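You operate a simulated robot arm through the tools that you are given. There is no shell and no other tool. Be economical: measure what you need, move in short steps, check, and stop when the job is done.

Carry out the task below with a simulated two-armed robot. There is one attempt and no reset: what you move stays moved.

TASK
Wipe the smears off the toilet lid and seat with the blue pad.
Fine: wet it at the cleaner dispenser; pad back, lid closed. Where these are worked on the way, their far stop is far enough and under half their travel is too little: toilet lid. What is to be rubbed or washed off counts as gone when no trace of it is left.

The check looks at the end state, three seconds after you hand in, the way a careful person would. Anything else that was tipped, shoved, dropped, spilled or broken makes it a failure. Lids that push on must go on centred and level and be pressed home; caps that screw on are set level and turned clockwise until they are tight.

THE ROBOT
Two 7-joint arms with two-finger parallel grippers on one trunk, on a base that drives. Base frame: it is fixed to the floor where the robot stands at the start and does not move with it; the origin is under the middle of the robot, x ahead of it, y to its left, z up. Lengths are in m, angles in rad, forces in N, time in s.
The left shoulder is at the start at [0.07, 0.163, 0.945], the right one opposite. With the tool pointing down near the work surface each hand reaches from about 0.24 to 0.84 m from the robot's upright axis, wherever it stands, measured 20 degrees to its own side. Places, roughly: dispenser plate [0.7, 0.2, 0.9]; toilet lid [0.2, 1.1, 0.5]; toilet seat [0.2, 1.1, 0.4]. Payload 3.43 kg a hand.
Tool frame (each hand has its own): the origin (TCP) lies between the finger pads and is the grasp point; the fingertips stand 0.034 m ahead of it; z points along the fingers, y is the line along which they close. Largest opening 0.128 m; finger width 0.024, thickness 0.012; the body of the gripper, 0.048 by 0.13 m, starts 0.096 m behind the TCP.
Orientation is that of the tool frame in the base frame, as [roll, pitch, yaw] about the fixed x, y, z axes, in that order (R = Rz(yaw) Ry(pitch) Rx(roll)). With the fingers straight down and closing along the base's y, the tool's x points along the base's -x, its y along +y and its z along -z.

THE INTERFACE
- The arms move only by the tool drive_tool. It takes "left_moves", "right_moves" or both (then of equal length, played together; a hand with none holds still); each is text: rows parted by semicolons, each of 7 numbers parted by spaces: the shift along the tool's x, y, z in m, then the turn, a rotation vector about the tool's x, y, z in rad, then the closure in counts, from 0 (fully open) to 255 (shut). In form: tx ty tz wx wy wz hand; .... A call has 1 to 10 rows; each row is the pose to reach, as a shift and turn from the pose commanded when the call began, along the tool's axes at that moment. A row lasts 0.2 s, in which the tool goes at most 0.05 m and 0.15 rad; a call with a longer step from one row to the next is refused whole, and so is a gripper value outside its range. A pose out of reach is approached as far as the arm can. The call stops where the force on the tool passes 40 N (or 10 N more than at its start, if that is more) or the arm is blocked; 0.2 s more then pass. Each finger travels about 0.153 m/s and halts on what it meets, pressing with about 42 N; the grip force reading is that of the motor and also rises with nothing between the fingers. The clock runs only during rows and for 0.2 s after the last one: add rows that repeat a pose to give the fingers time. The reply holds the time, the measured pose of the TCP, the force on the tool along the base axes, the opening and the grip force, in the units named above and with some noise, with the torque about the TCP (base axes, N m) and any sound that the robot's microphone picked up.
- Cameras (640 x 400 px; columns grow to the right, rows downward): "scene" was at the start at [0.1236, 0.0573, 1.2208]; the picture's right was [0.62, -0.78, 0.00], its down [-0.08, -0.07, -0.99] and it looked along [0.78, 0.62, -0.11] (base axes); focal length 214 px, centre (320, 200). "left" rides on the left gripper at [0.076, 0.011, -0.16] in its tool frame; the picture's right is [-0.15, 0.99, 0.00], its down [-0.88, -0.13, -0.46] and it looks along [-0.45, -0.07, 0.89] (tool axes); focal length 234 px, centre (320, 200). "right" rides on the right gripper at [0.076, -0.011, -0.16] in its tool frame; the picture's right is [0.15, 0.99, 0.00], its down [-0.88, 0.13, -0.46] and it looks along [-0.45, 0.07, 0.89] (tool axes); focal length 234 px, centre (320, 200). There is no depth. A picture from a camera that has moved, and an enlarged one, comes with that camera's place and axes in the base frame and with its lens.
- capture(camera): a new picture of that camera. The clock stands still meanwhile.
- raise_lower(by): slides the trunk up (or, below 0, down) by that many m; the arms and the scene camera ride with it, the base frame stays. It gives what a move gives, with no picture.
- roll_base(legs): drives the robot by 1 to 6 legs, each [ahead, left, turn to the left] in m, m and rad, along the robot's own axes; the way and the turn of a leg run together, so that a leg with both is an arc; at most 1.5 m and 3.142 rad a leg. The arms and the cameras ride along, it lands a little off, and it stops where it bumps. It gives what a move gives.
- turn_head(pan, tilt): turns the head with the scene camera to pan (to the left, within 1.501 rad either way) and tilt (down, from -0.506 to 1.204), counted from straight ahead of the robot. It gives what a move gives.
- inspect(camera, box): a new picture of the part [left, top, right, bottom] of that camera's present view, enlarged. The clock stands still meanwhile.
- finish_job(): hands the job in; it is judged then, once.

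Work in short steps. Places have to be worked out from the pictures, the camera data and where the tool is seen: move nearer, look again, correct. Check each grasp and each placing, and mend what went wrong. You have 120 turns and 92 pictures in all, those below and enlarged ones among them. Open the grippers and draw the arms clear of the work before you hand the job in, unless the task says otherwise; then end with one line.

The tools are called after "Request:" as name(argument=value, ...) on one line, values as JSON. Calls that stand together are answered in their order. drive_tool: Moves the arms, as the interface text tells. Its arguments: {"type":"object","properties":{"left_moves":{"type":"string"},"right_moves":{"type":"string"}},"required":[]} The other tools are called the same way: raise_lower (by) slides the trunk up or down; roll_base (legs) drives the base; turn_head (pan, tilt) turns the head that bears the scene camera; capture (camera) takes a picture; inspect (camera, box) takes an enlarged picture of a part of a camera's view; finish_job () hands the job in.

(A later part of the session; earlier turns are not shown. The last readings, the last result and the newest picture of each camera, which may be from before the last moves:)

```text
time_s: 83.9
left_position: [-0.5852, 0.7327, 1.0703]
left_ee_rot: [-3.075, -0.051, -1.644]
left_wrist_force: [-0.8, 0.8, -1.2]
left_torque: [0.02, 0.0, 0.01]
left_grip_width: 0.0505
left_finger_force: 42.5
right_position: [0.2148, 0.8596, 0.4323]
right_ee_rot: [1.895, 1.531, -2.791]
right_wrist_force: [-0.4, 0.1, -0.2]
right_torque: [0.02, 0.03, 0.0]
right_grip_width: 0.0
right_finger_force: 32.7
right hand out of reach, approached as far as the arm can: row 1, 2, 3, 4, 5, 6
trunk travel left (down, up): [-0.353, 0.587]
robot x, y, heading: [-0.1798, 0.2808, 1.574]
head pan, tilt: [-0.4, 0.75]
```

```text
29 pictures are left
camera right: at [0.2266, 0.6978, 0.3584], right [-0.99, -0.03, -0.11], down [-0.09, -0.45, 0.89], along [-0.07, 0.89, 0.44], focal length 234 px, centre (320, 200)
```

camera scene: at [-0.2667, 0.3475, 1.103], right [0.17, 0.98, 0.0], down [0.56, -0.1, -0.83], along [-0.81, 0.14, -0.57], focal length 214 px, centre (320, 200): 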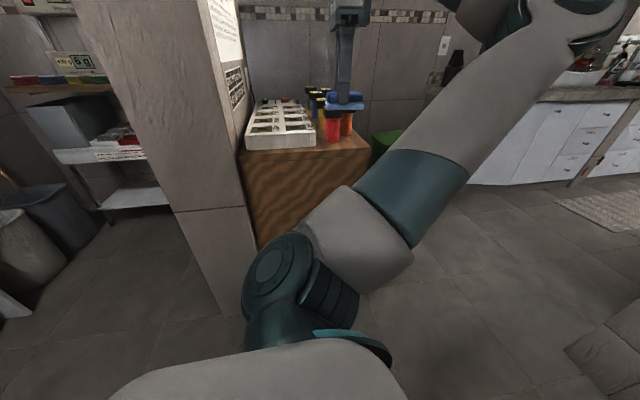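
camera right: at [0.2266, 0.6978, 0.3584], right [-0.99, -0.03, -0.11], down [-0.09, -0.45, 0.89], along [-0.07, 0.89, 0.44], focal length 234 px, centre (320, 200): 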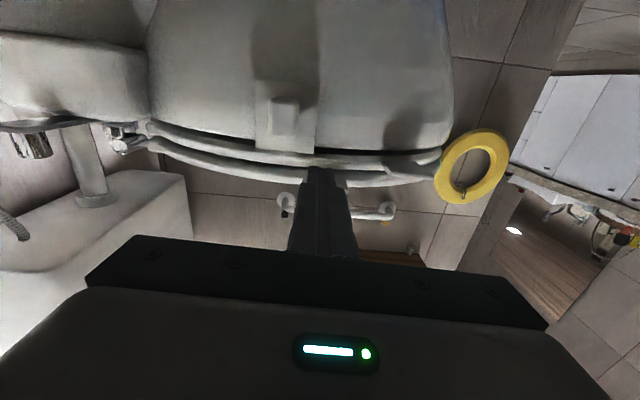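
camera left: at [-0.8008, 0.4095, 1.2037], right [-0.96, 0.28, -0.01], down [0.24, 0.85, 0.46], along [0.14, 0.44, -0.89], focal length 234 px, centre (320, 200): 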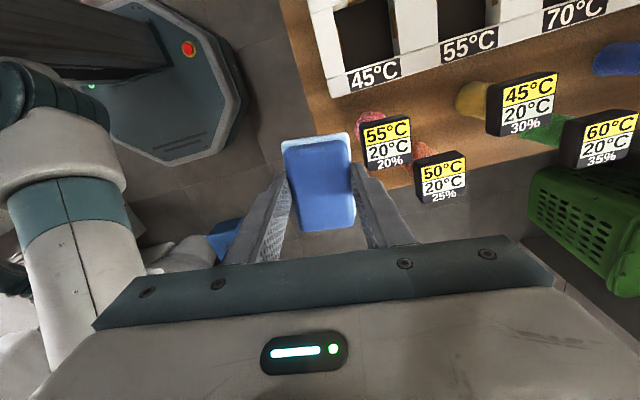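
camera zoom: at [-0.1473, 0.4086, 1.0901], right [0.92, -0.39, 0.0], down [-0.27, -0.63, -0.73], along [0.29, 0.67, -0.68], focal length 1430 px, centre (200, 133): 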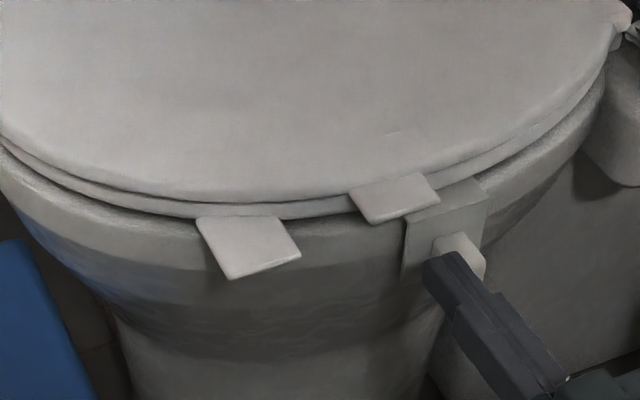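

The rod is in front of the lever; I shift the whole base 0.03 m left to line it up under the tab's left part.

Request:
roll_base(legs=[[0, 0.032, 0]])

Request:
inspect(camera="scene", box=[300, 180, 396, 240])

```text
time_s: 84.7
left_position: [-0.6184, 0.7333, 1.0698]
left_ee_rot: [-3.075, -0.05, -1.648]
left_wrist_force: [-0.1, 0.3, 0.1]
left_torque: [0.01, -0.06, -0.03]
left_grip_width: 0.0507
left_finger_force: 41.9
right_position: [0.1844, 0.8599, 0.4319]
right_ee_rot: [1.907, 1.533, -2.781]
right_wrist_force: [-0.2, 0.1, -1.1]
right_torque: [-0.02, 0.02, -0.04]
right_grip_width: 0.0
right_finger_force: 32.7
trunk travel left (down, up): [-0.353, 0.587]
robot x, y, heading: [-0.2104, 0.2855, 1.566]
head pan, tilt: [-0.4, 0.75]
```

```text
6.67 times, centred on (348, 210) of scene
camera zoom: at [-0.1799, 0.4088, 1.0901], right [0.92, -0.39, 0.0], down [-0.27, -0.63, -0.73], along [0.29, 0.67, -0.68], focal length 1430 px, centre (133, 133)
```

zoom: 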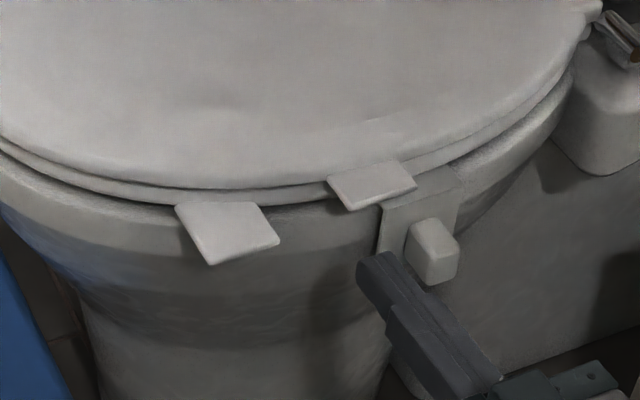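

The rod is left of the lever and will pass under the tab's left half. I advance 0.045 m in +y.

Request:
drive_tool(right_moves="0 -0.002 0.012 0 0 0 255;0 -0.004 0.024 0 0 0 255;0 -0.004 0.036 0 0 0 255;0 -0.004 0.045 0 0 0 255;0 -0.004 0.045 0 0 0 255")

Request:
inspect(camera="scene", box=[300, 180, 396, 240])

```text
time_s: 85.9
left_position: [-0.6181, 0.7342, 1.0693]
left_ee_rot: [-3.077, -0.05, -1.647]
left_wrist_force: [0.7, -0.5, -0.2]
left_torque: [0.01, 0.0, -0.03]
left_grip_width: 0.0506
left_finger_force: 42.0
right_position: [0.1871, 0.9052, 0.4317]
right_ee_rot: [1.904, 1.532, -2.785]
right_wrist_force: [0.2, 0.5, -0.6]
right_torque: [0.04, -0.04, 0.01]
right_grip_width: 0.0
right_finger_force: 32.7
trunk travel left (down, up): [-0.353, 0.587]
robot x, y, heading: [-0.2144, 0.2833, 1.566]
head pan, tilt: [-0.4, 0.75]
```

```text
6.67 times, centred on (348, 210) of scene
camera zoom: at [-0.1786, 0.4088, 1.0901], right [0.92, -0.39, 0.0], down [-0.27, -0.63, -0.73], along [0.29, 0.67, -0.68], focal length 1430 px, centre (133, 133)
```

zoom: 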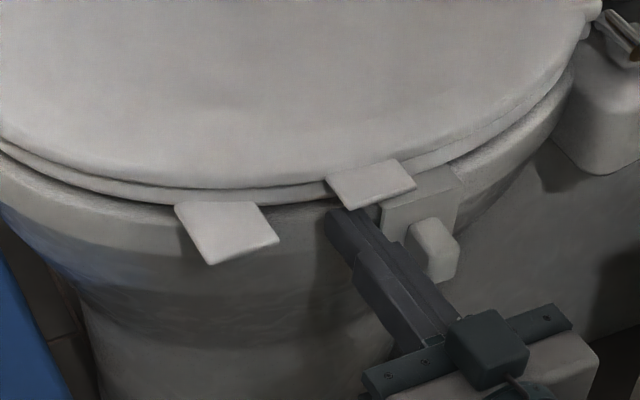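

No contact yet; the tip is just at the tab's front edge below it. I go 0.018 m further then lift 0.03 m.

Request:
drive_tool(right_moves="0 -0.003 0.009 0 0 0 255;0 -0.003 0.018 0 0 0 255;0 -0.003 0.018 0 0 0 255;-0.01 -0.003 0.018 0 0 0 255;-0.02 -0.003 0.018 0 0 0 255;-0.03 -0.003 0.018 0 0 0 255;-0.04 -0.003 0.018 0 0 0 255")

Request:
inspect(camera="scene", box=[260, 140, 420, 240])

```text
time_s: 86.5
left_position: [-0.618, 0.7346, 1.0683]
left_ee_rot: [-3.073, -0.053, -1.649]
left_wrist_force: [0.7, -0.3, -0.4]
left_torque: [-0.04, 0.02, 0.02]
left_grip_width: 0.0508
left_finger_force: 41.7
right_position: [0.1896, 0.917, 0.4292]
right_ee_rot: [1.861, 1.533, -2.827]
right_wrist_force: [-2.8, -11.0, 4.7]
right_torque: [0.29, -0.07, -0.02]
right_grip_width: 0.0001
right_finger_force: 32.7
trunk travel left (down, up): [-0.353, 0.587]
robot x, y, heading: [-0.2119, 0.2814, 1.566]
head pan, tilt: [-0.4, 0.75]
stopped in row 3 (right hand): the force on the tool passed its limit at 47 N (the readings are from after the stop); the commanded pose is now the measured one
```

```text
4.00 times, centred on (340, 190) of scene
camera zoom: at [-0.1786, 0.4081, 1.0902], right [0.92, -0.39, 0.0], down [-0.27, -0.63, -0.73], along [0.29, 0.67, -0.68], focal length 858 px, centre (240, 240)
```

zoom: 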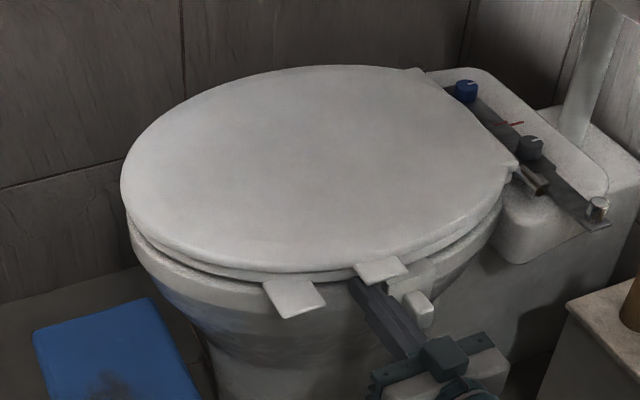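

The tip touched the bowl under the tab, so it is fully under. I back off 4 mm and lift along the hinge arc for the first ~20°.

Request:
drive_tool(right_moves="0 0 -0.005 0 0 0 255;-0.011 0 -0.005 0 0 0 255;-0.022 0 -0.005 0 0 0 255;-0.034 -0.001 -0.005 0 0 0 255;-0.045 -0.001 -0.005 0 0 0 255;-0.067 -0.005 -0.005 0 0 0 255;-0.09 -0.01 -0.005 0 0 0 255")

Request:
capture(camera="scene")

```text
time_s: 88.1
left_position: [-0.6178, 0.7325, 1.0694]
left_ee_rot: [-3.072, -0.05, -1.649]
left_wrist_force: [0.1, -0.5, -0.8]
left_torque: [0.04, -0.01, -0.02]
left_grip_width: 0.0508
left_finger_force: 42.1
right_position: [0.2031, 0.9147, 0.5199]
right_ee_rot: [1.867, 1.534, -2.819]
right_wrist_force: [-9.8, -30.5, -2.9]
right_torque: [0.11, -0.05, 0.04]
right_grip_width: 0.0002
right_finger_force: 32.6
trunk travel left (down, up): [-0.353, 0.587]
robot x, y, heading: [-0.2119, 0.2798, 1.566]
head pan, tilt: [-0.4, 0.75]
```

```text
25 pictures are left
camera scene: at [-0.1788, 0.4064, 1.0904], right [0.92, -0.39, 0.0], down [-0.27, -0.63, -0.73], along [0.29, 0.67, -0.68], focal length 214 px, centre (320, 200)
```

scene: 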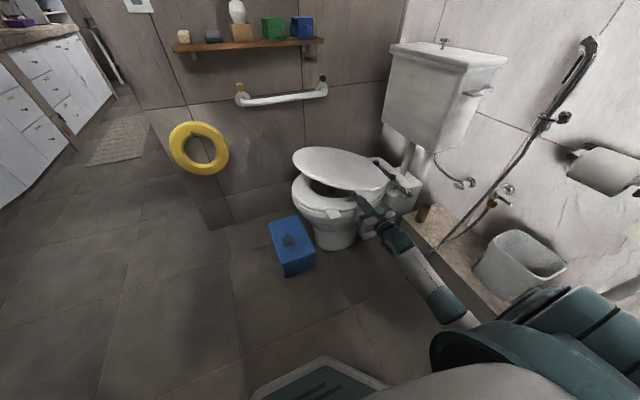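

The lid is lifting. I relieve the sideways pressure (5 mm back) and continue the arc to about 60°.

Request:
drive_tool(right_moves="0 0 -0.005 0 0 0 255;-0.021 -0.007 -0.006 0 0 0 255;-0.042 -0.016 -0.006 0 0 0 255;-0.062 -0.027 -0.006 0 0 0 255;-0.081 -0.039 -0.006 0 0 0 255;-0.099 -0.053 -0.006 0 0 0 255;-0.116 -0.069 -0.006 0 0 0 255;-0.131 -0.086 -0.006 0 0 0 255;-0.144 -0.104 -0.006 0 0 0 255")

Request:
capture(camera="scene")

```text
time_s: 90.1
left_position: [-0.6159, 0.7334, 1.069]
left_ee_rot: [-3.075, -0.052, -1.648]
left_wrist_force: [-0.2, -0.1, -0.2]
left_torque: [0.01, -0.02, 0.02]
left_grip_width: 0.0509
left_finger_force: 42.4
right_position: [0.3127, 0.912, 0.6596]
right_ee_rot: [1.882, 1.533, -2.807]
right_wrist_force: [-1.5, -2.6, -3.3]
right_torque: [0.0, 0.02, -0.02]
right_grip_width: 0.0
right_finger_force: 32.7
trunk travel left (down, up): [-0.353, 0.587]
robot x, y, heading: [-0.213, 0.281, 1.569]
head pan, tilt: [-0.4, 0.75]
```

```text
24 pictures are left
camera scene: at [-0.1784, 0.4084, 1.0901], right [0.92, -0.39, 0.0], down [-0.27, -0.63, -0.73], along [0.29, 0.67, -0.68], focal length 214 px, centre (320, 200)
```

scene: 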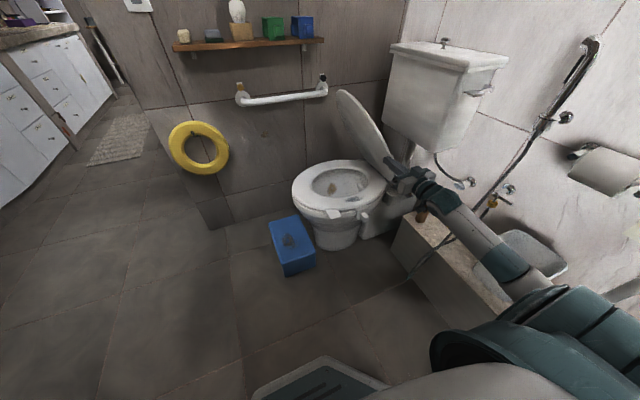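

The lid is at about 60° and the seat smear is visible. I carry on pushing past vertical until it reaches its stop.

Request:
drive_tool(right_moves="-0.012 -0.02 0 0 0 0 255;-0.022 -0.04 0 0 0 0 255;-0.03 -0.061 0 0 0 0 255;-0.037 -0.083 0 0 0 0 255;-0.041 -0.105 0 0 0 0 255;-0.044 -0.128 0 0 0 0 255;-0.044 -0.15 0 0 0 0 255;-0.043 -0.173 0 0 0 0 255;-0.04 -0.19 0 0 0 0 255")

Request:
capture(camera="scene")

```text
time_s: 91.8
left_position: [-0.6182, 0.7336, 1.0702]
left_ee_rot: [-3.074, -0.053, -1.647]
left_wrist_force: [1.6, -0.6, -0.4]
left_torque: [-0.03, 0.1, 0.0]
left_grip_width: 0.0504
left_finger_force: 41.9
right_position: [0.4548, 0.9182, 0.6962]
right_ee_rot: [1.756, 1.531, -2.911]
right_wrist_force: [-7.6, -1.6, 4.2]
right_torque: [0.08, 0.05, 0.16]
right_grip_width: 0.0
right_finger_force: 33.1
trunk travel left (down, up): [-0.353, 0.587]
robot x, y, heading: [-0.2115, 0.2816, 1.565]
head pan, tilt: [-0.4, 0.75]
stopped in row 8 (right hand): the force on the tool passed its limit at 54 N (the readings are from after the stop); the commanded pose is now the measured one
```

```text
23 pictures are left
camera scene: at [-0.1788, 0.4085, 1.0901], right [0.92, -0.39, 0.0], down [-0.27, -0.63, -0.73], along [0.29, 0.67, -0.68], focal length 214 px, centre (320, 200)
```

scene: 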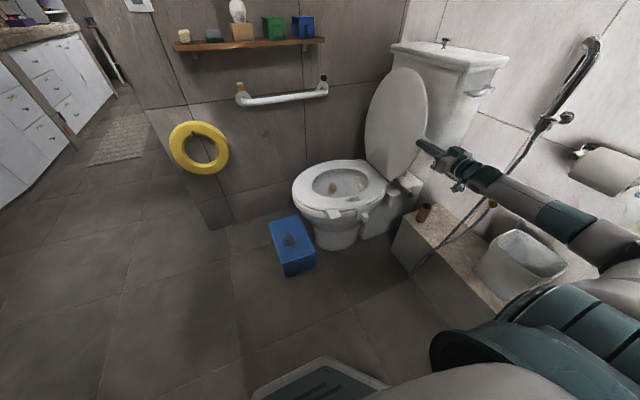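

The lid is at its stop. I draw the right hand off it slowly (first −x, then −y) and inspect seat and lid.

Request:
drive_tool(right_moves="0 0.015 0 0 0 0 255;0 0.03 0 0 0 0 255;0 0.045 -0.02 0 0 0 255;0 0.045 -0.06 0 0 0 255;-0.02 0.045 -0.1 0 0 0 255;-0.06 0.045 -0.12 0 0 0 255;-0.1 0.045 -0.14 0 0 0 255;-0.14 0.045 -0.16 0 0 0 255")

Request:
inspect(camera="scene", box=[270, 50, 430, 250])

Request:
inspect(camera="scene", box=[285, 150, 397, 220])

```text
time_s: 93.6
left_position: [-0.618, 0.7331, 1.0691]
left_ee_rot: [-3.074, -0.05, -1.645]
left_wrist_force: [1.3, -0.4, -0.3]
left_torque: [0.01, -0.02, 0.02]
left_grip_width: 0.0503
left_finger_force: 42.2
right_position: [0.4221, 0.7584, 0.8396]
right_ee_rot: [1.821, 1.53, -2.854]
right_wrist_force: [-0.2, -0.1, -0.4]
right_torque: [-0.01, 0.01, -0.01]
right_grip_width: 0.0
right_finger_force: 33.0
trunk travel left (down, up): [-0.353, 0.587]
robot x, y, heading: [-0.212, 0.285, 1.573]
head pan, tilt: [-0.4, 0.75]
```

```text
2.00 times, centred on (350, 150) of scene
camera zoom: at [-0.1791, 0.4081, 1.0901], right [0.92, -0.39, 0.0], down [-0.27, -0.63, -0.73], along [0.29, 0.67, -0.68], focal length 429 px, centre (260, 300)
```

zoom: 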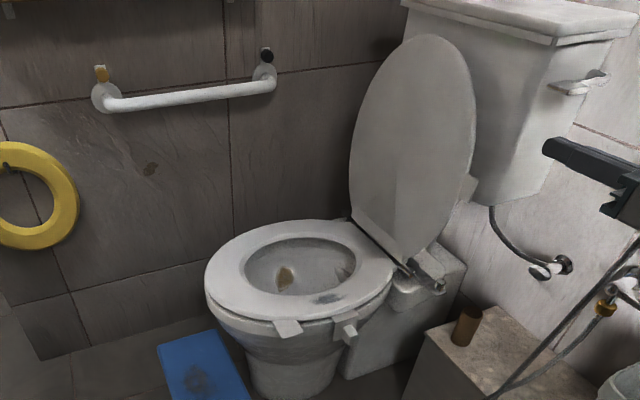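

```text
5.71 times, centred on (341, 185) of scene
camera zoom: at [-0.1791, 0.4081, 1.0901], right [0.92, -0.39, 0.0], down [-0.27, -0.63, -0.73], along [0.29, 0.67, -0.68], focal length 1226 px, centre (200, 286)
```

zoom: 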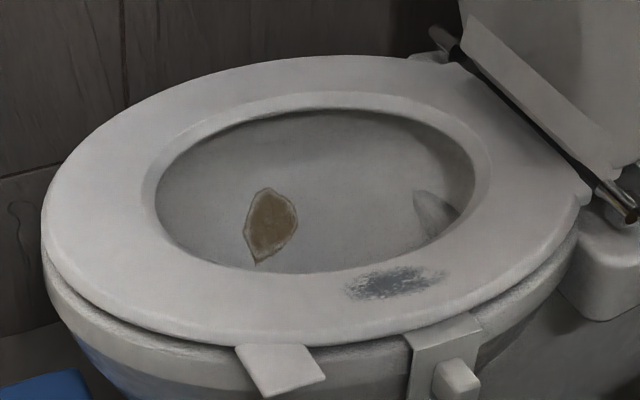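

The lid stays open, its underside is clean; the seat smear is on the near side around (0.22, 0.98). I retract the right hand inward and up before turning the robot back.

Request:
drive_tool(right_moves="-0.023 0.035 -0.012 0 0 0 255;-0.046 0.07 -0.024 0 0 0 255;-0.07 0.105 -0.036 0 0 0 255;-0.093 0.14 -0.048 0 0 0 255;-0.116 0.175 -0.06 0 0 0 255;-0.14 0.21 -0.072 0 0 0 255;-0.163 0.245 -0.084 0 0 0 255;-0.186 0.28 -0.096 0 0 0 255;-0.21 0.32 -0.11 0 0 0 255")

Request:
raise_lower(by=0.052)

Request:
capture(camera="scene")

```text
time_s: 95.6
left_position: [-0.6199, 0.7336, 1.0678]
left_ee_rot: [-3.07, -0.051, -1.646]
left_wrist_force: [0.1, -0.4, -0.2]
left_torque: [-0.04, -0.02, 0.0]
left_grip_width: 0.0507
left_finger_force: 42.0
right_position: [0.1545, 0.6546, 1.1417]
right_ee_rot: [1.892, 1.529, -2.777]
right_wrist_force: [-0.6, -0.7, -0.2]
right_torque: [0.0, 0.01, -0.03]
right_grip_width: 0.0
right_finger_force: 32.8
right hand out of reach, approached as far as the arm can: row 4, 5, 6, 7, 8, 9
trunk travel left (down, up): [-0.353, 0.587]
robot x, y, heading: [-0.2131, 0.2755, 1.566]
head pan, tilt: [-0.4, 0.75]
```

```text
time_s: 96.5
left_position: [-0.618, 0.7349, 1.1214]
left_ee_rot: [-3.075, -0.05, -1.648]
left_wrist_force: [-0.8, 0.3, -0.3]
left_torque: [-0.02, 0.0, -0.05]
left_grip_width: 0.0504
left_finger_force: 42.1
right_position: [0.1574, 0.6539, 1.1917]
right_ee_rot: [1.88, 1.531, -2.788]
right_wrist_force: [0.3, -0.7, 0.0]
right_torque: [0.03, 0.01, -0.03]
right_grip_width: 0.0001
right_finger_force: 33.1
trunk travel left (down, up): [-0.405, 0.535]
robot x, y, heading: [-0.2128, 0.281, 1.57]
head pan, tilt: [-0.4, 0.75]
```

```text
20 pictures are left
camera scene: at [-0.1787, 0.4087, 1.142], right [0.92, -0.39, 0.0], down [-0.27, -0.63, -0.73], along [0.29, 0.67, -0.68], focal length 214 px, centre (320, 200)
```

scene: 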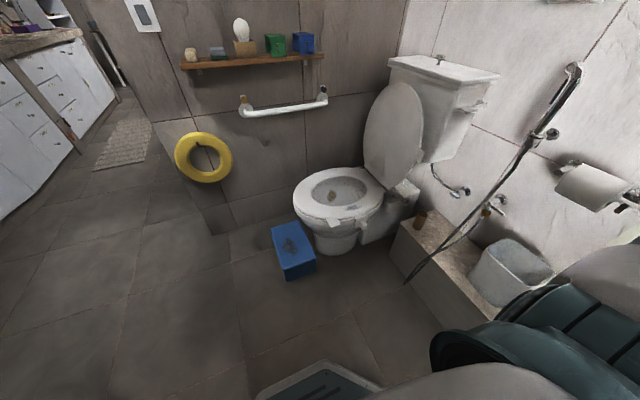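

I turn the robot back to heading ≈0.76 and move to the spot that put the left arm in range.

Request:
roll_base(legs=[[0, 0, -0.813], [0.104, -0.113, 0]])

```text
time_s: 100.0
left_position: [-0.0133, 0.8761, 1.1195]
left_ee_rot: [-3.075, -0.054, -2.453]
left_wrist_force: [0.7, -0.5, -0.2]
left_torque: [-0.02, 0.03, -0.03]
left_grip_width: 0.0504
left_finger_force: 42.3
right_position: [0.4657, 0.2633, 1.1918]
right_ee_rot: [1.884, 1.527, 2.693]
right_wrist_force: [0.5, 0.3, -0.8]
right_torque: [0.03, 0.0, 0.02]
right_grip_width: 0.0
right_finger_force: 32.7
trunk travel left (down, up): [-0.405, 0.535]
robot x, y, heading: [-0.0614, 0.2721, 0.767]
head pan, tilt: [-0.4, 0.75]
```

I straighten the left hand and move it out over the toilet at safe height.

Request:
drive_tool(left_moves="-0.036 0.003 0.021 -0.02 -0.02 0 200;-0.072 0.005 0.042 -0.04 -0.04 0 200;-0.108 0.008 0.064 -0.067 -0.054 0 200;-0.144 0.01 0.085 -0.067 -0.054 0 200;-0.18 0.013 0.106 -0.067 -0.054 0 200;-0.216 0.016 0.127 -0.067 -0.054 0 200;-0.252 0.018 0.148 -0.067 -0.054 0 200;-0.289 0.021 0.17 -0.067 -0.054 0 200;-0.289 0.021 0.21 -0.067 -0.054 0 200;-0.289 0.021 0.25 -0.067 -0.054 0 200")

```text
time_s: 102.2
left_position: [0.1929, 1.0563, 0.8554]
left_ee_rot: [-3.141, 0.001, -2.45]
left_wrist_force: [0.0, -0.5, 0.0]
left_torque: [0.02, 0.01, 0.01]
left_grip_width: 0.0506
left_finger_force: 41.7
right_position: [0.4647, 0.2638, 1.1909]
right_ee_rot: [1.894, 1.528, 2.702]
right_wrist_force: [-0.2, 0.1, -0.3]
right_torque: [0.0, 0.03, -0.01]
right_grip_width: 0.0002
right_finger_force: 32.7
trunk travel left (down, up): [-0.405, 0.535]
robot x, y, heading: [-0.0602, 0.2693, 0.761]
head pan, tilt: [-0.4, 0.75]
```

I descend to ~0.1 m above the seat, turning the pad's long side along the seat ring.

Request:
drive_tool(left_moves="0.004 -0.009 0.036 0 0 0.1 200;0.008 -0.018 0.072 0 0 0.2 200;0.012 -0.027 0.108 0 0 0.3 200;0.016 -0.036 0.144 0 0 0.4 200;0.02 -0.044 0.18 0 0 0.5 200;0.024 -0.053 0.216 0 0 0.6 200;0.029 -0.062 0.25 0 0 0.6 200;0.029 -0.062 0.25 0 0 0.6 200")

Request:
capture(camera="left")

```text
time_s: 104.0
left_position: [0.2141, 0.9899, 0.603]
left_ee_rot: [3.141, 0.001, -3.051]
left_wrist_force: [0.5, 0.4, -0.4]
left_torque: [-0.03, 0.0, 0.02]
left_grip_width: 0.0504
left_finger_force: 42.3
right_position: [0.4646, 0.2626, 1.1912]
right_ee_rot: [1.872, 1.53, 2.678]
right_wrist_force: [-0.1, 0.6, 0.1]
right_torque: [-0.02, 0.0, 0.03]
right_grip_width: 0.0
right_finger_force: 32.9
trunk travel left (down, up): [-0.405, 0.535]
robot x, y, heading: [-0.0565, 0.2712, 0.762]
head pan, tilt: [-0.4, 0.75]
```

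```text
19 pictures are left
camera left: at [0.1366, 0.9932, 0.7625], right [0.06, 1.0, 0.0], down [0.89, -0.05, 0.46], along [0.46, -0.02, -0.89], focal length 234 px, centre (320, 200)
```

left: 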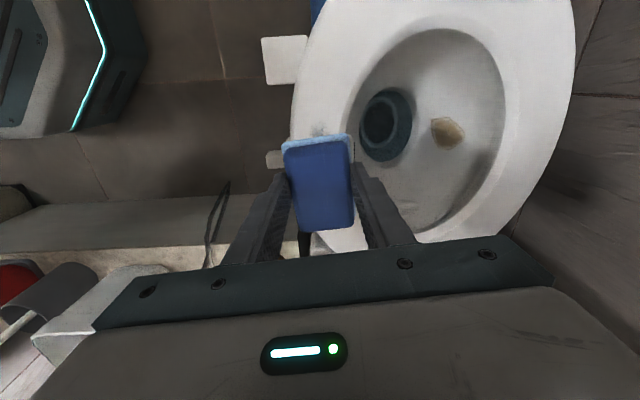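

The pad is right over the smear (its front end peeks out at x≈0.19). I descend to just above the seat, then in small steps to contact.

Request:
drive_tool(left_moves="-0.008 0 0.03 0 0 0 200;-0.008 0 0.06 0 0 0 200;-0.008 0 0.085 0 0 0 200;-0.008 0 0.093 0 0 0 200;-0.008 0 0.099 0 0 0 200;-0.008 0 0.104 0 0 0 200;-0.008 0 0.108 0 0 0 200;-0.008 0 0.108 0 0 0 200")

```text
time_s: 105.8
left_position: [0.2216, 0.9902, 0.4976]
left_ee_rot: [3.139, 0.001, -3.051]
left_wrist_force: [-0.1, 0.9, -0.5]
left_torque: [0.02, 0.01, 0.03]
left_grip_width: 0.0502
left_finger_force: 41.9
right_position: [0.4648, 0.2633, 1.1916]
right_ee_rot: [1.876, 1.528, 2.683]
right_wrist_force: [0.1, 0.3, -0.4]
right_torque: [0.01, 0.02, -0.01]
right_grip_width: 0.0002
right_finger_force: 33.0
trunk travel left (down, up): [-0.405, 0.535]
robot x, y, heading: [-0.0603, 0.2717, 0.759]
head pan, tilt: [-0.4, 0.75]
```

Request:
drive_tool(left_moves="0 0 0.003 0 0 0 200;0 0 0.006 0 0 0 200;0 0 0.009 0 0 0 200;0 0 0.011 0 0 0 200")

```text
time_s: 106.8
left_position: [0.2211, 0.9907, 0.4914]
left_ee_rot: [3.136, 0.005, -3.049]
left_wrist_force: [-0.4, -0.8, 21.1]
left_torque: [-0.4, 0.29, 0.04]
left_grip_width: 0.0505
left_finger_force: 41.7
right_position: [0.4638, 0.2601, 1.193]
right_ee_rot: [1.82, 1.527, 2.628]
right_wrist_force: [-0.3, 0.5, 0.0]
right_torque: [-0.02, -0.03, 0.01]
right_grip_width: 0.0001
right_finger_force: 32.8
trunk travel left (down, up): [-0.405, 0.535]
robot x, y, heading: [-0.0584, 0.2694, 0.762]
head pan, tilt: [-0.4, 0.75]
```

Contact with 21 N. I stroke slowly along the ring, then back on a neighbouring line.

Request:
drive_tool(left_moves="-0.02 0 -0.001 0 0 0 200;-0.04 0 -0.001 0 0 0 200;-0.02 0 -0.001 0 0 0 200;0.005 0 -0.001 0 0 0 200;0.03 0 -0.001 0 0 0 200;0.045 0.005 -0.001 0 0 0 200;0.03 0.015 -0.001 0 0 0 200;0.005 0.015 -0.001 0 0 0 200;-0.02 0.015 -0.001 0 0 0 200;-0.04 0.015 -0.001 0 0 0 200")

```text
time_s: 109.0
left_position: [0.2596, 1.0079, 0.4911]
left_ee_rot: [3.139, 0.002, -3.05]
left_wrist_force: [-7.3, 0.1, 23.3]
left_torque: [-0.24, 0.14, -0.14]
left_grip_width: 0.0506
left_finger_force: 42.4
right_position: [0.4629, 0.2598, 1.1918]
right_ee_rot: [1.807, 1.528, 2.618]
right_wrist_force: [-0.5, -0.8, 0.7]
right_torque: [0.02, 0.0, 0.0]
right_grip_width: 0.0
right_finger_force: 32.7
trunk travel left (down, up): [-0.405, 0.535]
robot x, y, heading: [-0.0595, 0.2703, 0.762]
head pan, tilt: [-0.4, 0.75]
```

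The stroke ran cleanly. One more return pass on the outer side, then lift off and look.

Request:
drive_tool(left_moves="0 -0.02 0 0 0 0 200;0.02 -0.03 0 0 0 0 200;0.045 -0.03 0 0 0 0 200;0.07 -0.028 0 0 0 0 200;0.09 -0.02 0 0 0 0 200;0.07 -0.01 0 0 0 0 200;0.045 0 0 0 0 0 200;0.045 0 -0.04 0 0 0 200;0.045 0.03 -0.08 0 0 0 200;0.045 0.07 -0.11 0 0 0 200")

Request:
capture(camera="left")

```text
time_s: 111.2
left_position: [0.2068, 1.073, 0.5999]
left_ee_rot: [3.141, 0.004, -3.052]
left_wrist_force: [0.6, 0.0, -1.2]
left_torque: [-0.01, 0.0, 0.01]
left_grip_width: 0.0505
left_finger_force: 42.4
right_position: [0.4636, 0.2634, 1.1917]
right_ee_rot: [1.872, 1.531, 2.681]
right_wrist_force: [-0.4, 0.0, -0.6]
right_torque: [-0.02, 0.02, 0.02]
right_grip_width: 0.0001
right_finger_force: 33.3
trunk travel left (down, up): [-0.405, 0.535]
robot x, y, heading: [-0.0615, 0.2724, 0.761]
head pan, tilt: [-0.4, 0.75]
```

```text
18 pictures are left
camera left: at [0.1299, 1.0761, 0.7587], right [0.06, 1.0, 0.0], down [0.89, -0.05, 0.46], along [0.46, -0.02, -0.89], focal length 234 px, centre (320, 200)
```

left: 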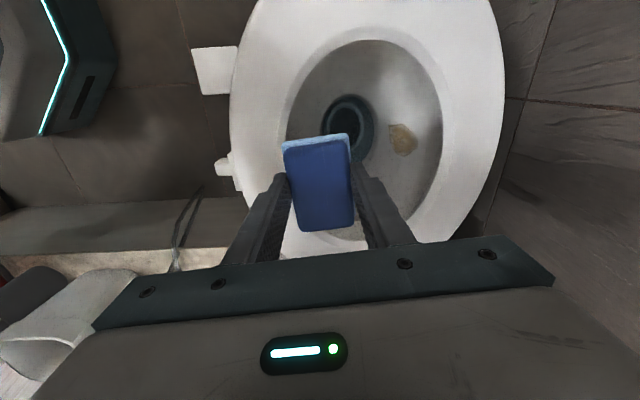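

The visible part is clean. I retreat the left hand up and left, then check the entire seat.

Request:
drive_tool(left_moves="0 0 -0.045 0 0 0 200;0.025 -0.001 -0.08 0 0 0 200;0.055 -0.002 -0.11 0 0 0 200;0.085 -0.003 -0.14 0 0 0 200;0.115 -0.004 -0.17 0 0 0 200;0.145 -0.005 -0.2 0 0 0 200;0.18 -0.006 -0.225 0 0 0 200;0.215 -0.008 -0.25 0 0 0 200;0.25 -0.04 -0.26 0 0 0 200;0.27 -0.08 -0.27 0 0 0 200")

Request:
turn_head(pan=0.45, tilt=0.65)

Request:
capture(camera="scene")

```text
time_s: 113.4
left_position: [-0.055, 0.9683, 0.868]
left_ee_rot: [3.14, 0.004, -3.051]
left_wrist_force: [-0.7, -0.3, 0.1]
left_torque: [0.0, -0.02, 0.0]
left_grip_width: 0.0505
left_finger_force: 42.1
right_position: [0.4649, 0.2626, 1.1923]
right_ee_rot: [1.86, 1.527, 2.668]
right_wrist_force: [0.7, 0.0, 0.6]
right_torque: [0.01, -0.02, 0.0]
right_grip_width: 0.0
right_finger_force: 32.7
trunk travel left (down, up): [-0.405, 0.535]
robot x, y, heading: [-0.0578, 0.2685, 0.761]
head pan, tilt: [-0.4, 0.75]
```

```text
time_s: 114.6
left_position: [-0.0545, 0.9707, 0.8689]
left_ee_rot: [3.141, 0.003, -3.051]
left_wrist_force: [0.6, -0.5, -0.6]
left_torque: [-0.01, 0.03, 0.0]
left_grip_width: 0.0506
left_finger_force: 41.5
right_position: [0.4648, 0.2631, 1.1927]
right_ee_rot: [1.875, 1.529, 2.683]
right_wrist_force: [-0.8, -0.1, -0.3]
right_torque: [0.0, 0.04, -0.02]
right_grip_width: 0.0001
right_finger_force: 32.5
trunk travel left (down, up): [-0.405, 0.535]
robot x, y, heading: [-0.0638, 0.272, 0.757]
head pan, tilt: [0.45, 0.649]
```

```text
17 pictures are left
camera scene: at [0.008, 0.3878, 1.1507], right [0.94, -0.35, 0.0], down [-0.21, -0.57, -0.8], along [0.28, 0.75, -0.6], focal length 214 px, centre (320, 200)
```

scene: 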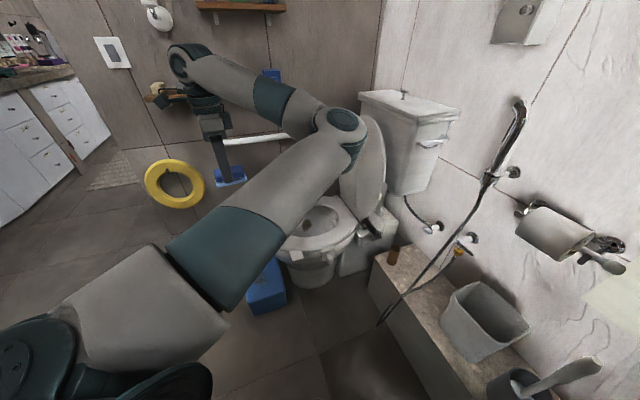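

Request:
inspect(camera="scene", box=[272, 190, 384, 260])

```text
5.71 times, centred on (328, 225) of scene
camera zoom: at [0.008, 0.3878, 1.1507], right [0.94, -0.35, 0.0], down [-0.21, -0.57, -0.8], along [0.28, 0.75, -0.6], focal length 1226 px, centre (274, 57)
```

zoom: 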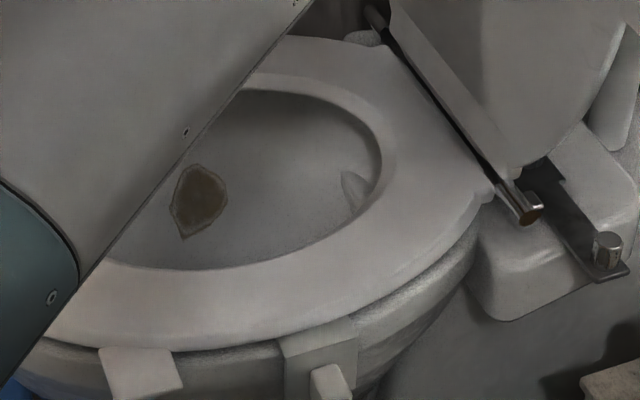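

The seat is clean with no trace. Next is closing the lid: I tuck the left hand as before, then return the base to the lid-handling pose.

Request:
drive_tool(left_moves="0 0 -0.045 0 0 0 200;0 -0.01 -0.09 0 0 0 200;-0.005 -0.02 -0.13 0 0 0 200;-0.01 -0.04 -0.17 0 0 0 200;-0.02 -0.06 -0.21 0 0 0 200;-0.03 -0.08 -0.25 0 0 0 200;-0.037 -0.104 -0.25 0 0 0 200")

Request:
roll_base(legs=[[-0.104, 0.113, 0], [0, 0, 0.81]])

Request:
raise_lower(by=-0.052)

```text
time_s: 116.2
left_position: [-0.0157, 0.8742, 1.1129]
left_ee_rot: [-3.128, 0.006, -3.033]
left_wrist_force: [0.7, 0.1, -0.6]
left_torque: [0.0, 0.01, 0.03]
left_grip_width: 0.0506
left_finger_force: 41.9
right_position: [0.4649, 0.2644, 1.1913]
right_ee_rot: [1.893, 1.527, 2.703]
right_wrist_force: [0.0, 0.3, -0.9]
right_torque: [0.03, -0.01, -0.01]
right_grip_width: 0.0
right_finger_force: 32.9
trunk travel left (down, up): [-0.405, 0.535]
robot x, y, heading: [-0.0613, 0.2704, 0.763]
head pan, tilt: [0.45, 0.649]
```

```text
time_s: 119.7
left_position: [-0.6247, 0.724, 1.1144]
left_ee_rot: [-3.131, 0.008, -2.212]
left_wrist_force: [-1.1, 0.0, -0.8]
left_torque: [-0.02, -0.03, -0.03]
left_grip_width: 0.0507
left_finger_force: 41.9
right_position: [0.151, 0.6606, 1.1911]
right_ee_rot: [1.875, 1.529, -2.775]
right_wrist_force: [-0.1, 0.1, 0.6]
right_torque: [-0.02, 0.01, -0.03]
right_grip_width: 0.0
right_finger_force: 33.0
trunk travel left (down, up): [-0.405, 0.535]
robot x, y, heading: [-0.211, 0.2864, 1.587]
head pan, tilt: [0.45, 0.649]
```

```text
time_s: 120.7
left_position: [-0.6245, 0.7226, 1.0608]
left_ee_rot: [-3.128, 0.009, -2.209]
left_wrist_force: [0.1, -0.2, 0.0]
left_torque: [0.0, 0.0, 0.0]
left_grip_width: 0.0507
left_finger_force: 42.3
right_position: [0.1502, 0.6598, 1.1391]
right_ee_rot: [1.866, 1.529, -2.785]
right_wrist_force: [-0.4, 0.4, 0.2]
right_torque: [-0.01, -0.02, 0.02]
right_grip_width: 0.0003
right_finger_force: 33.2
trunk travel left (down, up): [-0.353, 0.587]
robot x, y, heading: [-0.2097, 0.2843, 1.584]
head pan, tilt: [0.45, 0.649]
```

I bring the right hand (fingers partly open) back down beside the raised lid.

Request:
drive_tool(right_moves="0.034 -0.0276 0.007 0 0 0 165;0.068 -0.0552 0.014 0 0 0 165;0.102 -0.0828 0.021 0 0 0 165;0.136 -0.1104 0.028 0 0 0 165;0.17 -0.138 0.035 0 0 0 165;0.204 -0.1656 0.042 0 0 0 165;0.238 -0.1932 0.049 0 0 0 165;0.272 -0.2208 0.056 0 0 0 165;0.306 -0.2484 0.063 0 0 0 165;0.34 -0.276 0.07 0 0 0 165")

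Request:
turn_head(pan=-0.5, tilt=0.65)

Request:
inspect(camera="scene", box=[230, 60, 486, 220])

```text
time_s: 122.8
left_position: [-0.6237, 0.7231, 1.0612]
left_ee_rot: [-3.129, 0.008, -2.21]
left_wrist_force: [0.1, -0.2, -0.9]
left_torque: [-0.02, 0.01, 0.0]
left_grip_width: 0.0507
left_finger_force: 41.6
right_position: [0.4024, 0.7476, 0.7899]
right_ee_rot: [1.782, 1.53, -2.875]
right_wrist_force: [-0.3, -1.3, -0.8]
right_torque: [0.14, -0.01, 0.0]
right_grip_width: 0.045
right_finger_force: 0.1
right hand out of reach, approached as far as the arm can: row 1, 2, 3, 4, 5, 10
trunk travel left (down, up): [-0.353, 0.587]
robot x, y, heading: [-0.2134, 0.2833, 1.586]
head pan, tilt: [0.45, 0.649]
```

```text
time_s: 124.1
left_position: [-0.6264, 0.7243, 1.0609]
left_ee_rot: [-3.13, 0.008, -2.209]
left_wrist_force: [0.9, 0.5, -0.6]
left_torque: [0.02, -0.01, 0.03]
left_grip_width: 0.0505
left_finger_force: 42.2
right_position: [0.4026, 0.7484, 0.7935]
right_ee_rot: [1.594, 1.531, -3.065]
right_wrist_force: [0.0, 0.2, 0.5]
right_torque: [0.02, 0.0, -0.01]
right_grip_width: 0.0454
right_finger_force: 0.1
trunk travel left (down, up): [-0.353, 0.587]
robot x, y, heading: [-0.2103, 0.2824, 1.592]
head pan, tilt: [-0.499, 0.649]
```

```text
2.50 times, centred on (358, 140) of scene
camera zoom: at [-0.1709, 0.4092, 1.0987], right [0.89, -0.46, 0.0], down [-0.28, -0.54, -0.8], along [0.37, 0.71, -0.6], focal length 536 px, centre (225, 350)
```

zoom: 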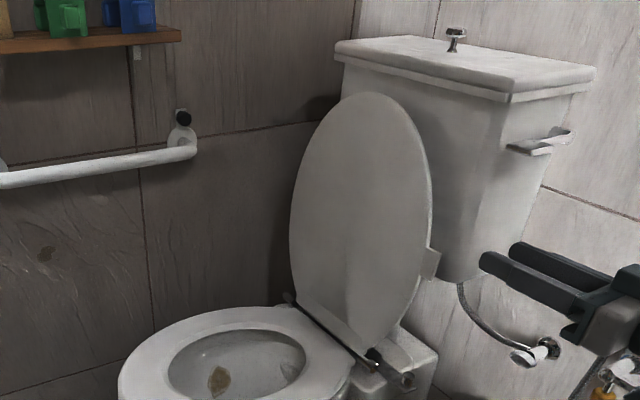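

The tab of the raised lid is near (0.465, 0.93, 0.70), and the cistern's bottom edge is at about z 0.685, just behind it. I bring the open fork to z≈0.668 beside the tab first.

Request:
drive_tool(right_moves="0.031 -0.017 0.012 0.02 0 0 155;0.062 -0.034 0.024 0.04 0 0 155;0.092 -0.051 0.036 0.054 0 0 155;0.123 -0.068 0.049 0.054 0 0 155;0.123 -0.068 0.049 0.054 0 0 155")

Request:
inspect(camera="scene", box=[340, 120, 468, 200])

Request:
inspect(camera="right", box=[180, 60, 460, 235])

```text
time_s: 125.3
left_position: [-0.6252, 0.7233, 1.0606]
left_ee_rot: [-3.128, 0.009, -2.208]
left_wrist_force: [0.2, 0.6, 0.1]
left_torque: [0.0, 0.0, 0.0]
left_grip_width: 0.0508
left_finger_force: 41.9
right_position: [0.4628, 0.7972, 0.661]
right_ee_rot: [1.918, 1.528, -2.783]
right_wrist_force: [-0.5, -0.4, 0.0]
right_torque: [0.03, 0.0, 0.02]
right_grip_width: 0.0501
right_finger_force: 0.0
trunk travel left (down, up): [-0.353, 0.587]
robot x, y, heading: [-0.2106, 0.2837, 1.584]
head pan, tilt: [-0.499, 0.649]
```

```text
5.00 times, centred on (404, 160) of scene
camera zoom: at [-0.171, 0.4091, 1.0987], right [0.89, -0.47, 0.0], down [-0.28, -0.54, -0.8], along [0.37, 0.71, -0.6], focal length 1072 px, centre (-100, 400)
```

zoom: 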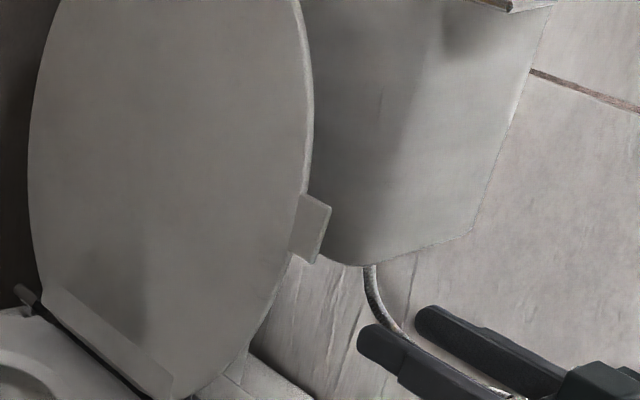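

```text
2.29 times, centred on (320, 148) of right
camera zoom: at [0.4715, 0.6355, 0.5867], right [-0.99, -0.01, -0.11], down [-0.09, -0.44, 0.89], along [-0.06, 0.9, 0.44], focal length 535 px, centre (320, 320)
```

zoom: 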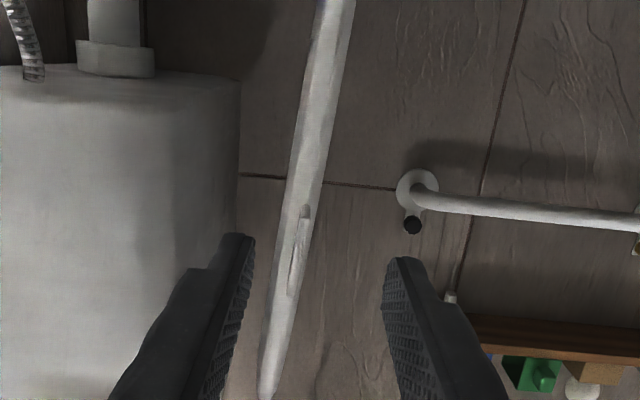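

The right camera shows the lid edge-on with its tab centred between the fingers at x≈0.468, and the cistern front at x≈0.50. I narrow the fork to 0.04 m, centre at x≈0.46 and advance.

Request:
drive_tool(right_moves="-0.003 0.003 0 0 0 0 175;-0.007 0.003 0.02 0 0 0 175;-0.01 0.003 0.045 0 0 0 175;-0.01 0.003 0.07 0 0 0 175;-0.01 0.003 0.09 0 0 0 175;-0.01 0.003 0.108 0 0 0 175;-0.01 0.003 0.108 0 0 0 175")

Request:
inspect(camera="right", box=[180, 60, 460, 235])

```text
time_s: 126.9
left_position: [-0.6249, 0.7232, 1.0624]
left_ee_rot: [-3.13, 0.008, -2.21]
left_wrist_force: [-0.7, 0.1, -0.1]
left_torque: [0.01, -0.03, -0.01]
left_grip_width: 0.0503
left_finger_force: 42.2
right_position: [0.4578, 0.9077, 0.6706]
right_ee_rot: [1.929, 1.529, -2.777]
right_wrist_force: [-0.6, -0.1, 0.0]
right_torque: [-0.03, 0.0, 0.04]
right_grip_width: 0.0401
right_finger_force: 0.0
trunk travel left (down, up): [-0.353, 0.587]
robot x, y, heading: [-0.2146, 0.2824, 1.586]
head pan, tilt: [-0.499, 0.649]
```

```text
2.29 times, centred on (320, 148) of right
camera zoom: at [0.4669, 0.7454, 0.5967], right [-0.99, -0.01, -0.11], down [-0.09, -0.44, 0.89], along [-0.06, 0.9, 0.44], focal length 535 px, centre (320, 320)
```

zoom: 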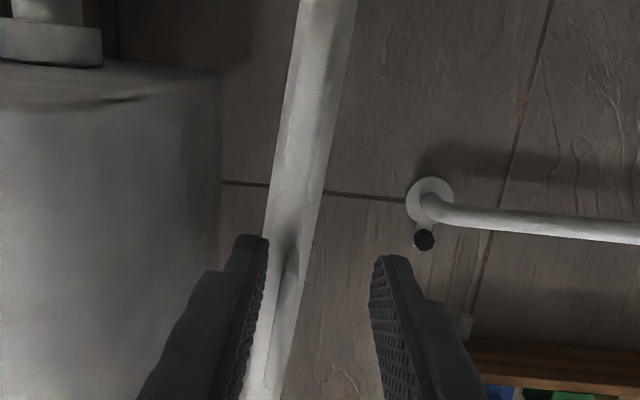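

The fork straddles the lid's tab with no contact. I now pull it over along the hinge arc, rolling the wrist with it, to about 47°.

Request:
drive_tool(right_moves="0.0006 0.0307 0 0 0 -0.14 175;0.0057 0.061 0 0 0 -0.28 175;0.0074 0.0933 0 0 0 -0.42 175;0.0151 0.1254 0 0 0 -0.56 175;0.0284 0.1564 0 0 0 -0.70 175;0.048 0.1844 0 0 0 -0.84 175;0.048 0.1844 0 0 0 -0.84 175")

Request:
inspect(camera="scene", box=[230, 90, 454, 230])

```text
time_s: 128.5
left_position: [-0.6247, 0.7234, 1.0627]
left_ee_rot: [-3.13, 0.009, -2.207]
left_wrist_force: [-1.1, 0.4, -0.9]
left_torque: [-0.03, 0.03, 0.0]
left_grip_width: 0.0507
left_finger_force: 42.0
right_position: [0.329, 0.9071, 0.7122]
right_ee_rot: [-1.689, 0.817, -0.029]
right_wrist_force: [-0.2, -0.9, 0.7]
right_torque: [-0.01, 0.01, 0.02]
right_grip_width: 0.0402
right_finger_force: 0.1
right hand out of reach, approached as far as the arm can: row 5, 6, 7
trunk travel left (down, up): [-0.353, 0.587]
robot x, y, heading: [-0.2152, 0.2816, 1.584]
head pan, tilt: [-0.499, 0.649]
```

```text
2.86 times, centred on (342, 160) of scene
camera zoom: at [-0.1705, 0.4093, 1.0987], right [0.89, -0.47, 0.0], down [-0.28, -0.54, -0.8], along [0.37, 0.7, -0.6], focal length 613 px, centre (257, 314)
```

zoom: 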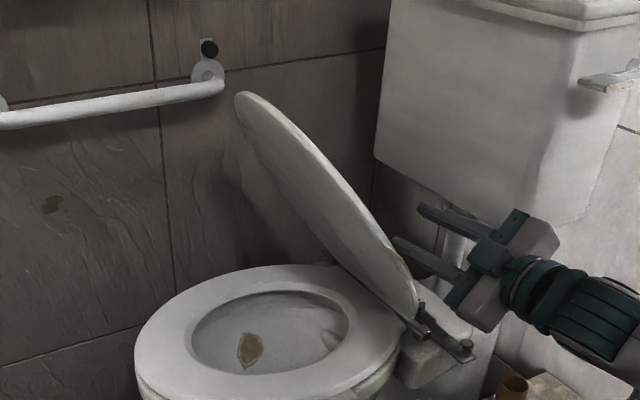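

The arm could not fully follow the roll; the lid stands at ~55°. I check with the right camera where the fork is relative to the tab.

Request:
capture(camera="right")

```text
10 pictures are left
camera right: at [0.3961, 0.7466, 0.6776], right [-0.62, -0.1, -0.78], down [-0.67, -0.45, 0.59], along [-0.41, 0.89, 0.21], focal length 234 px, centre (320, 200)
```

right: 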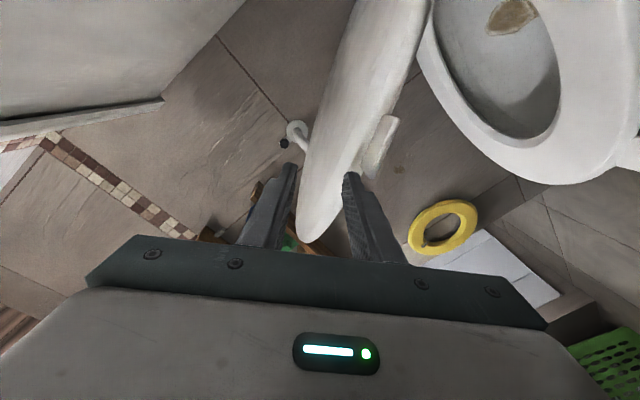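

The lid is resting with its edge between the fingers, slightly outside the tab. I unroll the wrist somewhat to free the arm and follow the arc down to ~39°.

Request:
drive_tool(right_moves="-0.0167 -0.0454 0 0 0 0.1 175;-0.0356 -0.0366 0 0 0 0.2 175;-0.0403 -0.0021 0 0 0 0.3 175;-0.0407 0.0324 0 0 0 0.4 175;-0.0407 0.0324 0 0 0 0.4 175")

Request:
inspect(camera="scene", box=[230, 90, 454, 230])

```text
time_s: 129.7
left_position: [-0.6249, 0.7216, 1.0608]
left_ee_rot: [-3.129, 0.009, -2.208]
left_wrist_force: [-0.6, 0.4, 0.0]
left_torque: [0.0, -0.01, 0.03]
left_grip_width: 0.0507
left_finger_force: 41.7
right_position: [0.2796, 0.9069, 0.7179]
right_ee_rot: [-1.798, 1.213, -0.16]
right_wrist_force: [-0.4, 0.1, -0.1]
right_torque: [0.0, 0.0, -0.02]
right_grip_width: 0.0401
right_finger_force: 0.1
trunk travel left (down, up): [-0.353, 0.587]
robot x, y, heading: [-0.2107, 0.2839, 1.581]
head pan, tilt: [-0.499, 0.649]
```

```text
2.86 times, centred on (342, 160) of scene
camera zoom: at [-0.1708, 0.4092, 1.0987], right [0.89, -0.47, 0.0], down [-0.28, -0.54, -0.8], along [0.37, 0.71, -0.6], focal length 613 px, centre (257, 314)
```

zoom: 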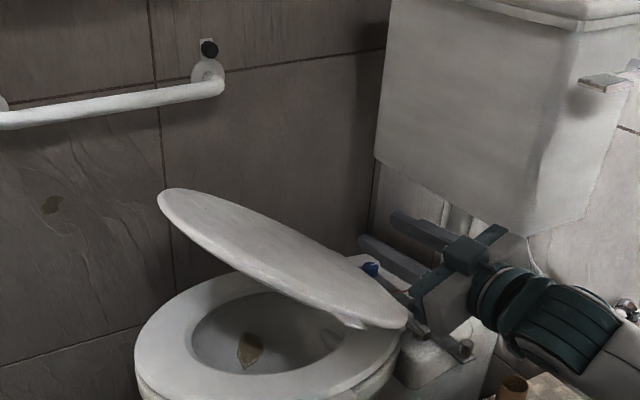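

The lid is descending by itself, slowly (damped). I withdraw the right hand in −y and let time pass.

Request:
drive_tool(right_moves="0 0 -0.03 0 0 0 175;0 0 -0.06 0 0 0 175;0 0 -0.1 0 0 0 175;0 0 -0.13 0 0 0 175;0 0 -0.15 0 0 0 175;0 0 -0.15 0 0 0 175;0 0 -0.15 0 0 0 175;0 0 -0.15 0 0 0 175;0 0 -0.15 0 0 0 175;0 0 -0.15 0 0 0 175")

Request:
inspect(camera="scene", box=[230, 90, 454, 230])

```text
time_s: 131.9
left_position: [-0.6247, 0.7235, 1.0615]
left_ee_rot: [-3.131, 0.01, -2.212]
left_wrist_force: [-0.5, -0.7, -0.6]
left_torque: [-0.01, 0.0, 0.02]
left_grip_width: 0.0505
left_finger_force: 41.5
right_position: [0.2874, 0.7573, 0.7301]
right_ee_rot: [-1.798, 1.213, -0.161]
right_wrist_force: [0.6, -0.4, 0.3]
right_torque: [-0.01, 0.02, 0.01]
right_grip_width: 0.0399
right_finger_force: 0.0
trunk travel left (down, up): [-0.353, 0.587]
robot x, y, heading: [-0.2134, 0.282, 1.584]
head pan, tilt: [-0.499, 0.649]
```

```text
2.86 times, centred on (342, 160) of scene
camera zoom: at [-0.1708, 0.4092, 1.0987], right [0.89, -0.47, 0.0], down [-0.28, -0.54, -0.8], along [0.37, 0.7, -0.6], focal length 613 px, centre (257, 314)
```

zoom: 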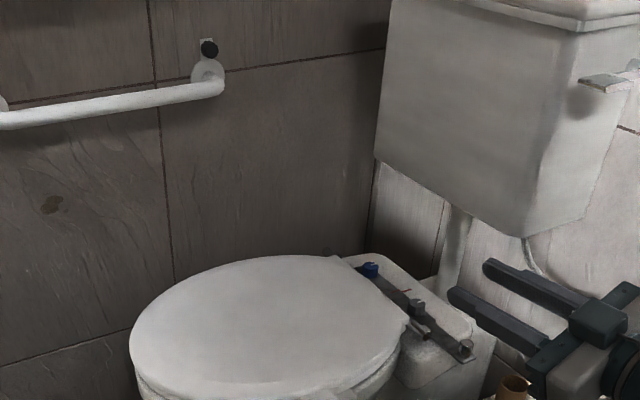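

The lid is closed and clean. Now I retract the right hand, raise the trunk, and turn back to return the pad.

Request:
drive_tool(right_moves="-0.043 0 -0.013 0 0 0.05 175;-0.086 0.001 -0.027 0 0 0.1 175;-0.129 0.001 -0.04 0 0 0.15 175;-0.172 0.001 -0.054 0 0 0.2 175;-0.215 0.002 -0.067 0 0 0.25 175;-0.258 0.002 -0.081 0 0 0.3 175;-0.3 0.002 -0.094 0 0 0.35 175;-0.343 0.003 -0.108 0 0 0.4 175;-0.386 0.003 -0.122 0 0 0.4 175")

Request:
raise_lower(by=0.072)

Request:
roll_base(legs=[[0, 0, -1.584]])

```text
time_s: 133.9
left_position: [-0.625, 0.7225, 1.06]
left_ee_rot: [-3.127, 0.01, -2.21]
left_wrist_force: [-0.7, 0.1, 0.2]
left_torque: [-0.02, -0.04, 0.01]
left_grip_width: 0.0505
left_finger_force: 42.1
right_position: [0.1677, 0.66, 1.1151]
right_ee_rot: [2.589, 1.475, -2.072]
right_wrist_force: [0.6, 0.2, -0.1]
right_torque: [-0.03, -0.01, 0.02]
right_grip_width: 0.04
right_finger_force: 0.0
right hand out of reach, approached as far as the arm can: row 2, 3, 4, 5, 6, 7, 8, 9
trunk travel left (down, up): [-0.353, 0.587]
robot x, y, heading: [-0.214, 0.2834, 1.585]
head pan, tilt: [-0.499, 0.649]
```

```text
time_s: 135.0
left_position: [-0.6248, 0.7239, 1.1337]
left_ee_rot: [-3.129, 0.01, -2.208]
left_wrist_force: [-0.2, -0.4, -0.1]
left_torque: [0.0, 0.03, -0.03]
left_grip_width: 0.0506
left_finger_force: 42.0
right_position: [0.1701, 0.6594, 1.1873]
right_ee_rot: [2.585, 1.475, -2.075]
right_wrist_force: [-0.3, -0.1, -0.9]
right_torque: [0.04, 0.02, -0.01]
right_grip_width: 0.0403
right_finger_force: 0.1
trunk travel left (down, up): [-0.425, 0.515]
robot x, y, heading: [-0.2119, 0.2824, 1.587]
head pan, tilt: [-0.499, 0.649]
```

```text
time_s: 139.2
left_position: [0.2348, 0.6905, 1.1328]
left_ee_rot: [-3.129, 0.008, 2.493]
left_wrist_force: [0.0, 0.2, 1.2]
left_torque: [0.03, 0.02, 0.0]
left_grip_width: 0.0506
left_finger_force: 41.9
right_position: [0.1604, -0.1032, 1.1874]
right_ee_rot: [2.581, 1.475, 2.625]
right_wrist_force: [-0.7, 0.7, 0.9]
right_torque: [-0.03, -0.01, -0.01]
right_grip_width: 0.0401
right_finger_force: 0.0
trunk travel left (down, up): [-0.425, 0.515]
robot x, y, heading: [-0.2123, 0.2848, 0.01]
head pan, tilt: [-0.499, 0.649]
```

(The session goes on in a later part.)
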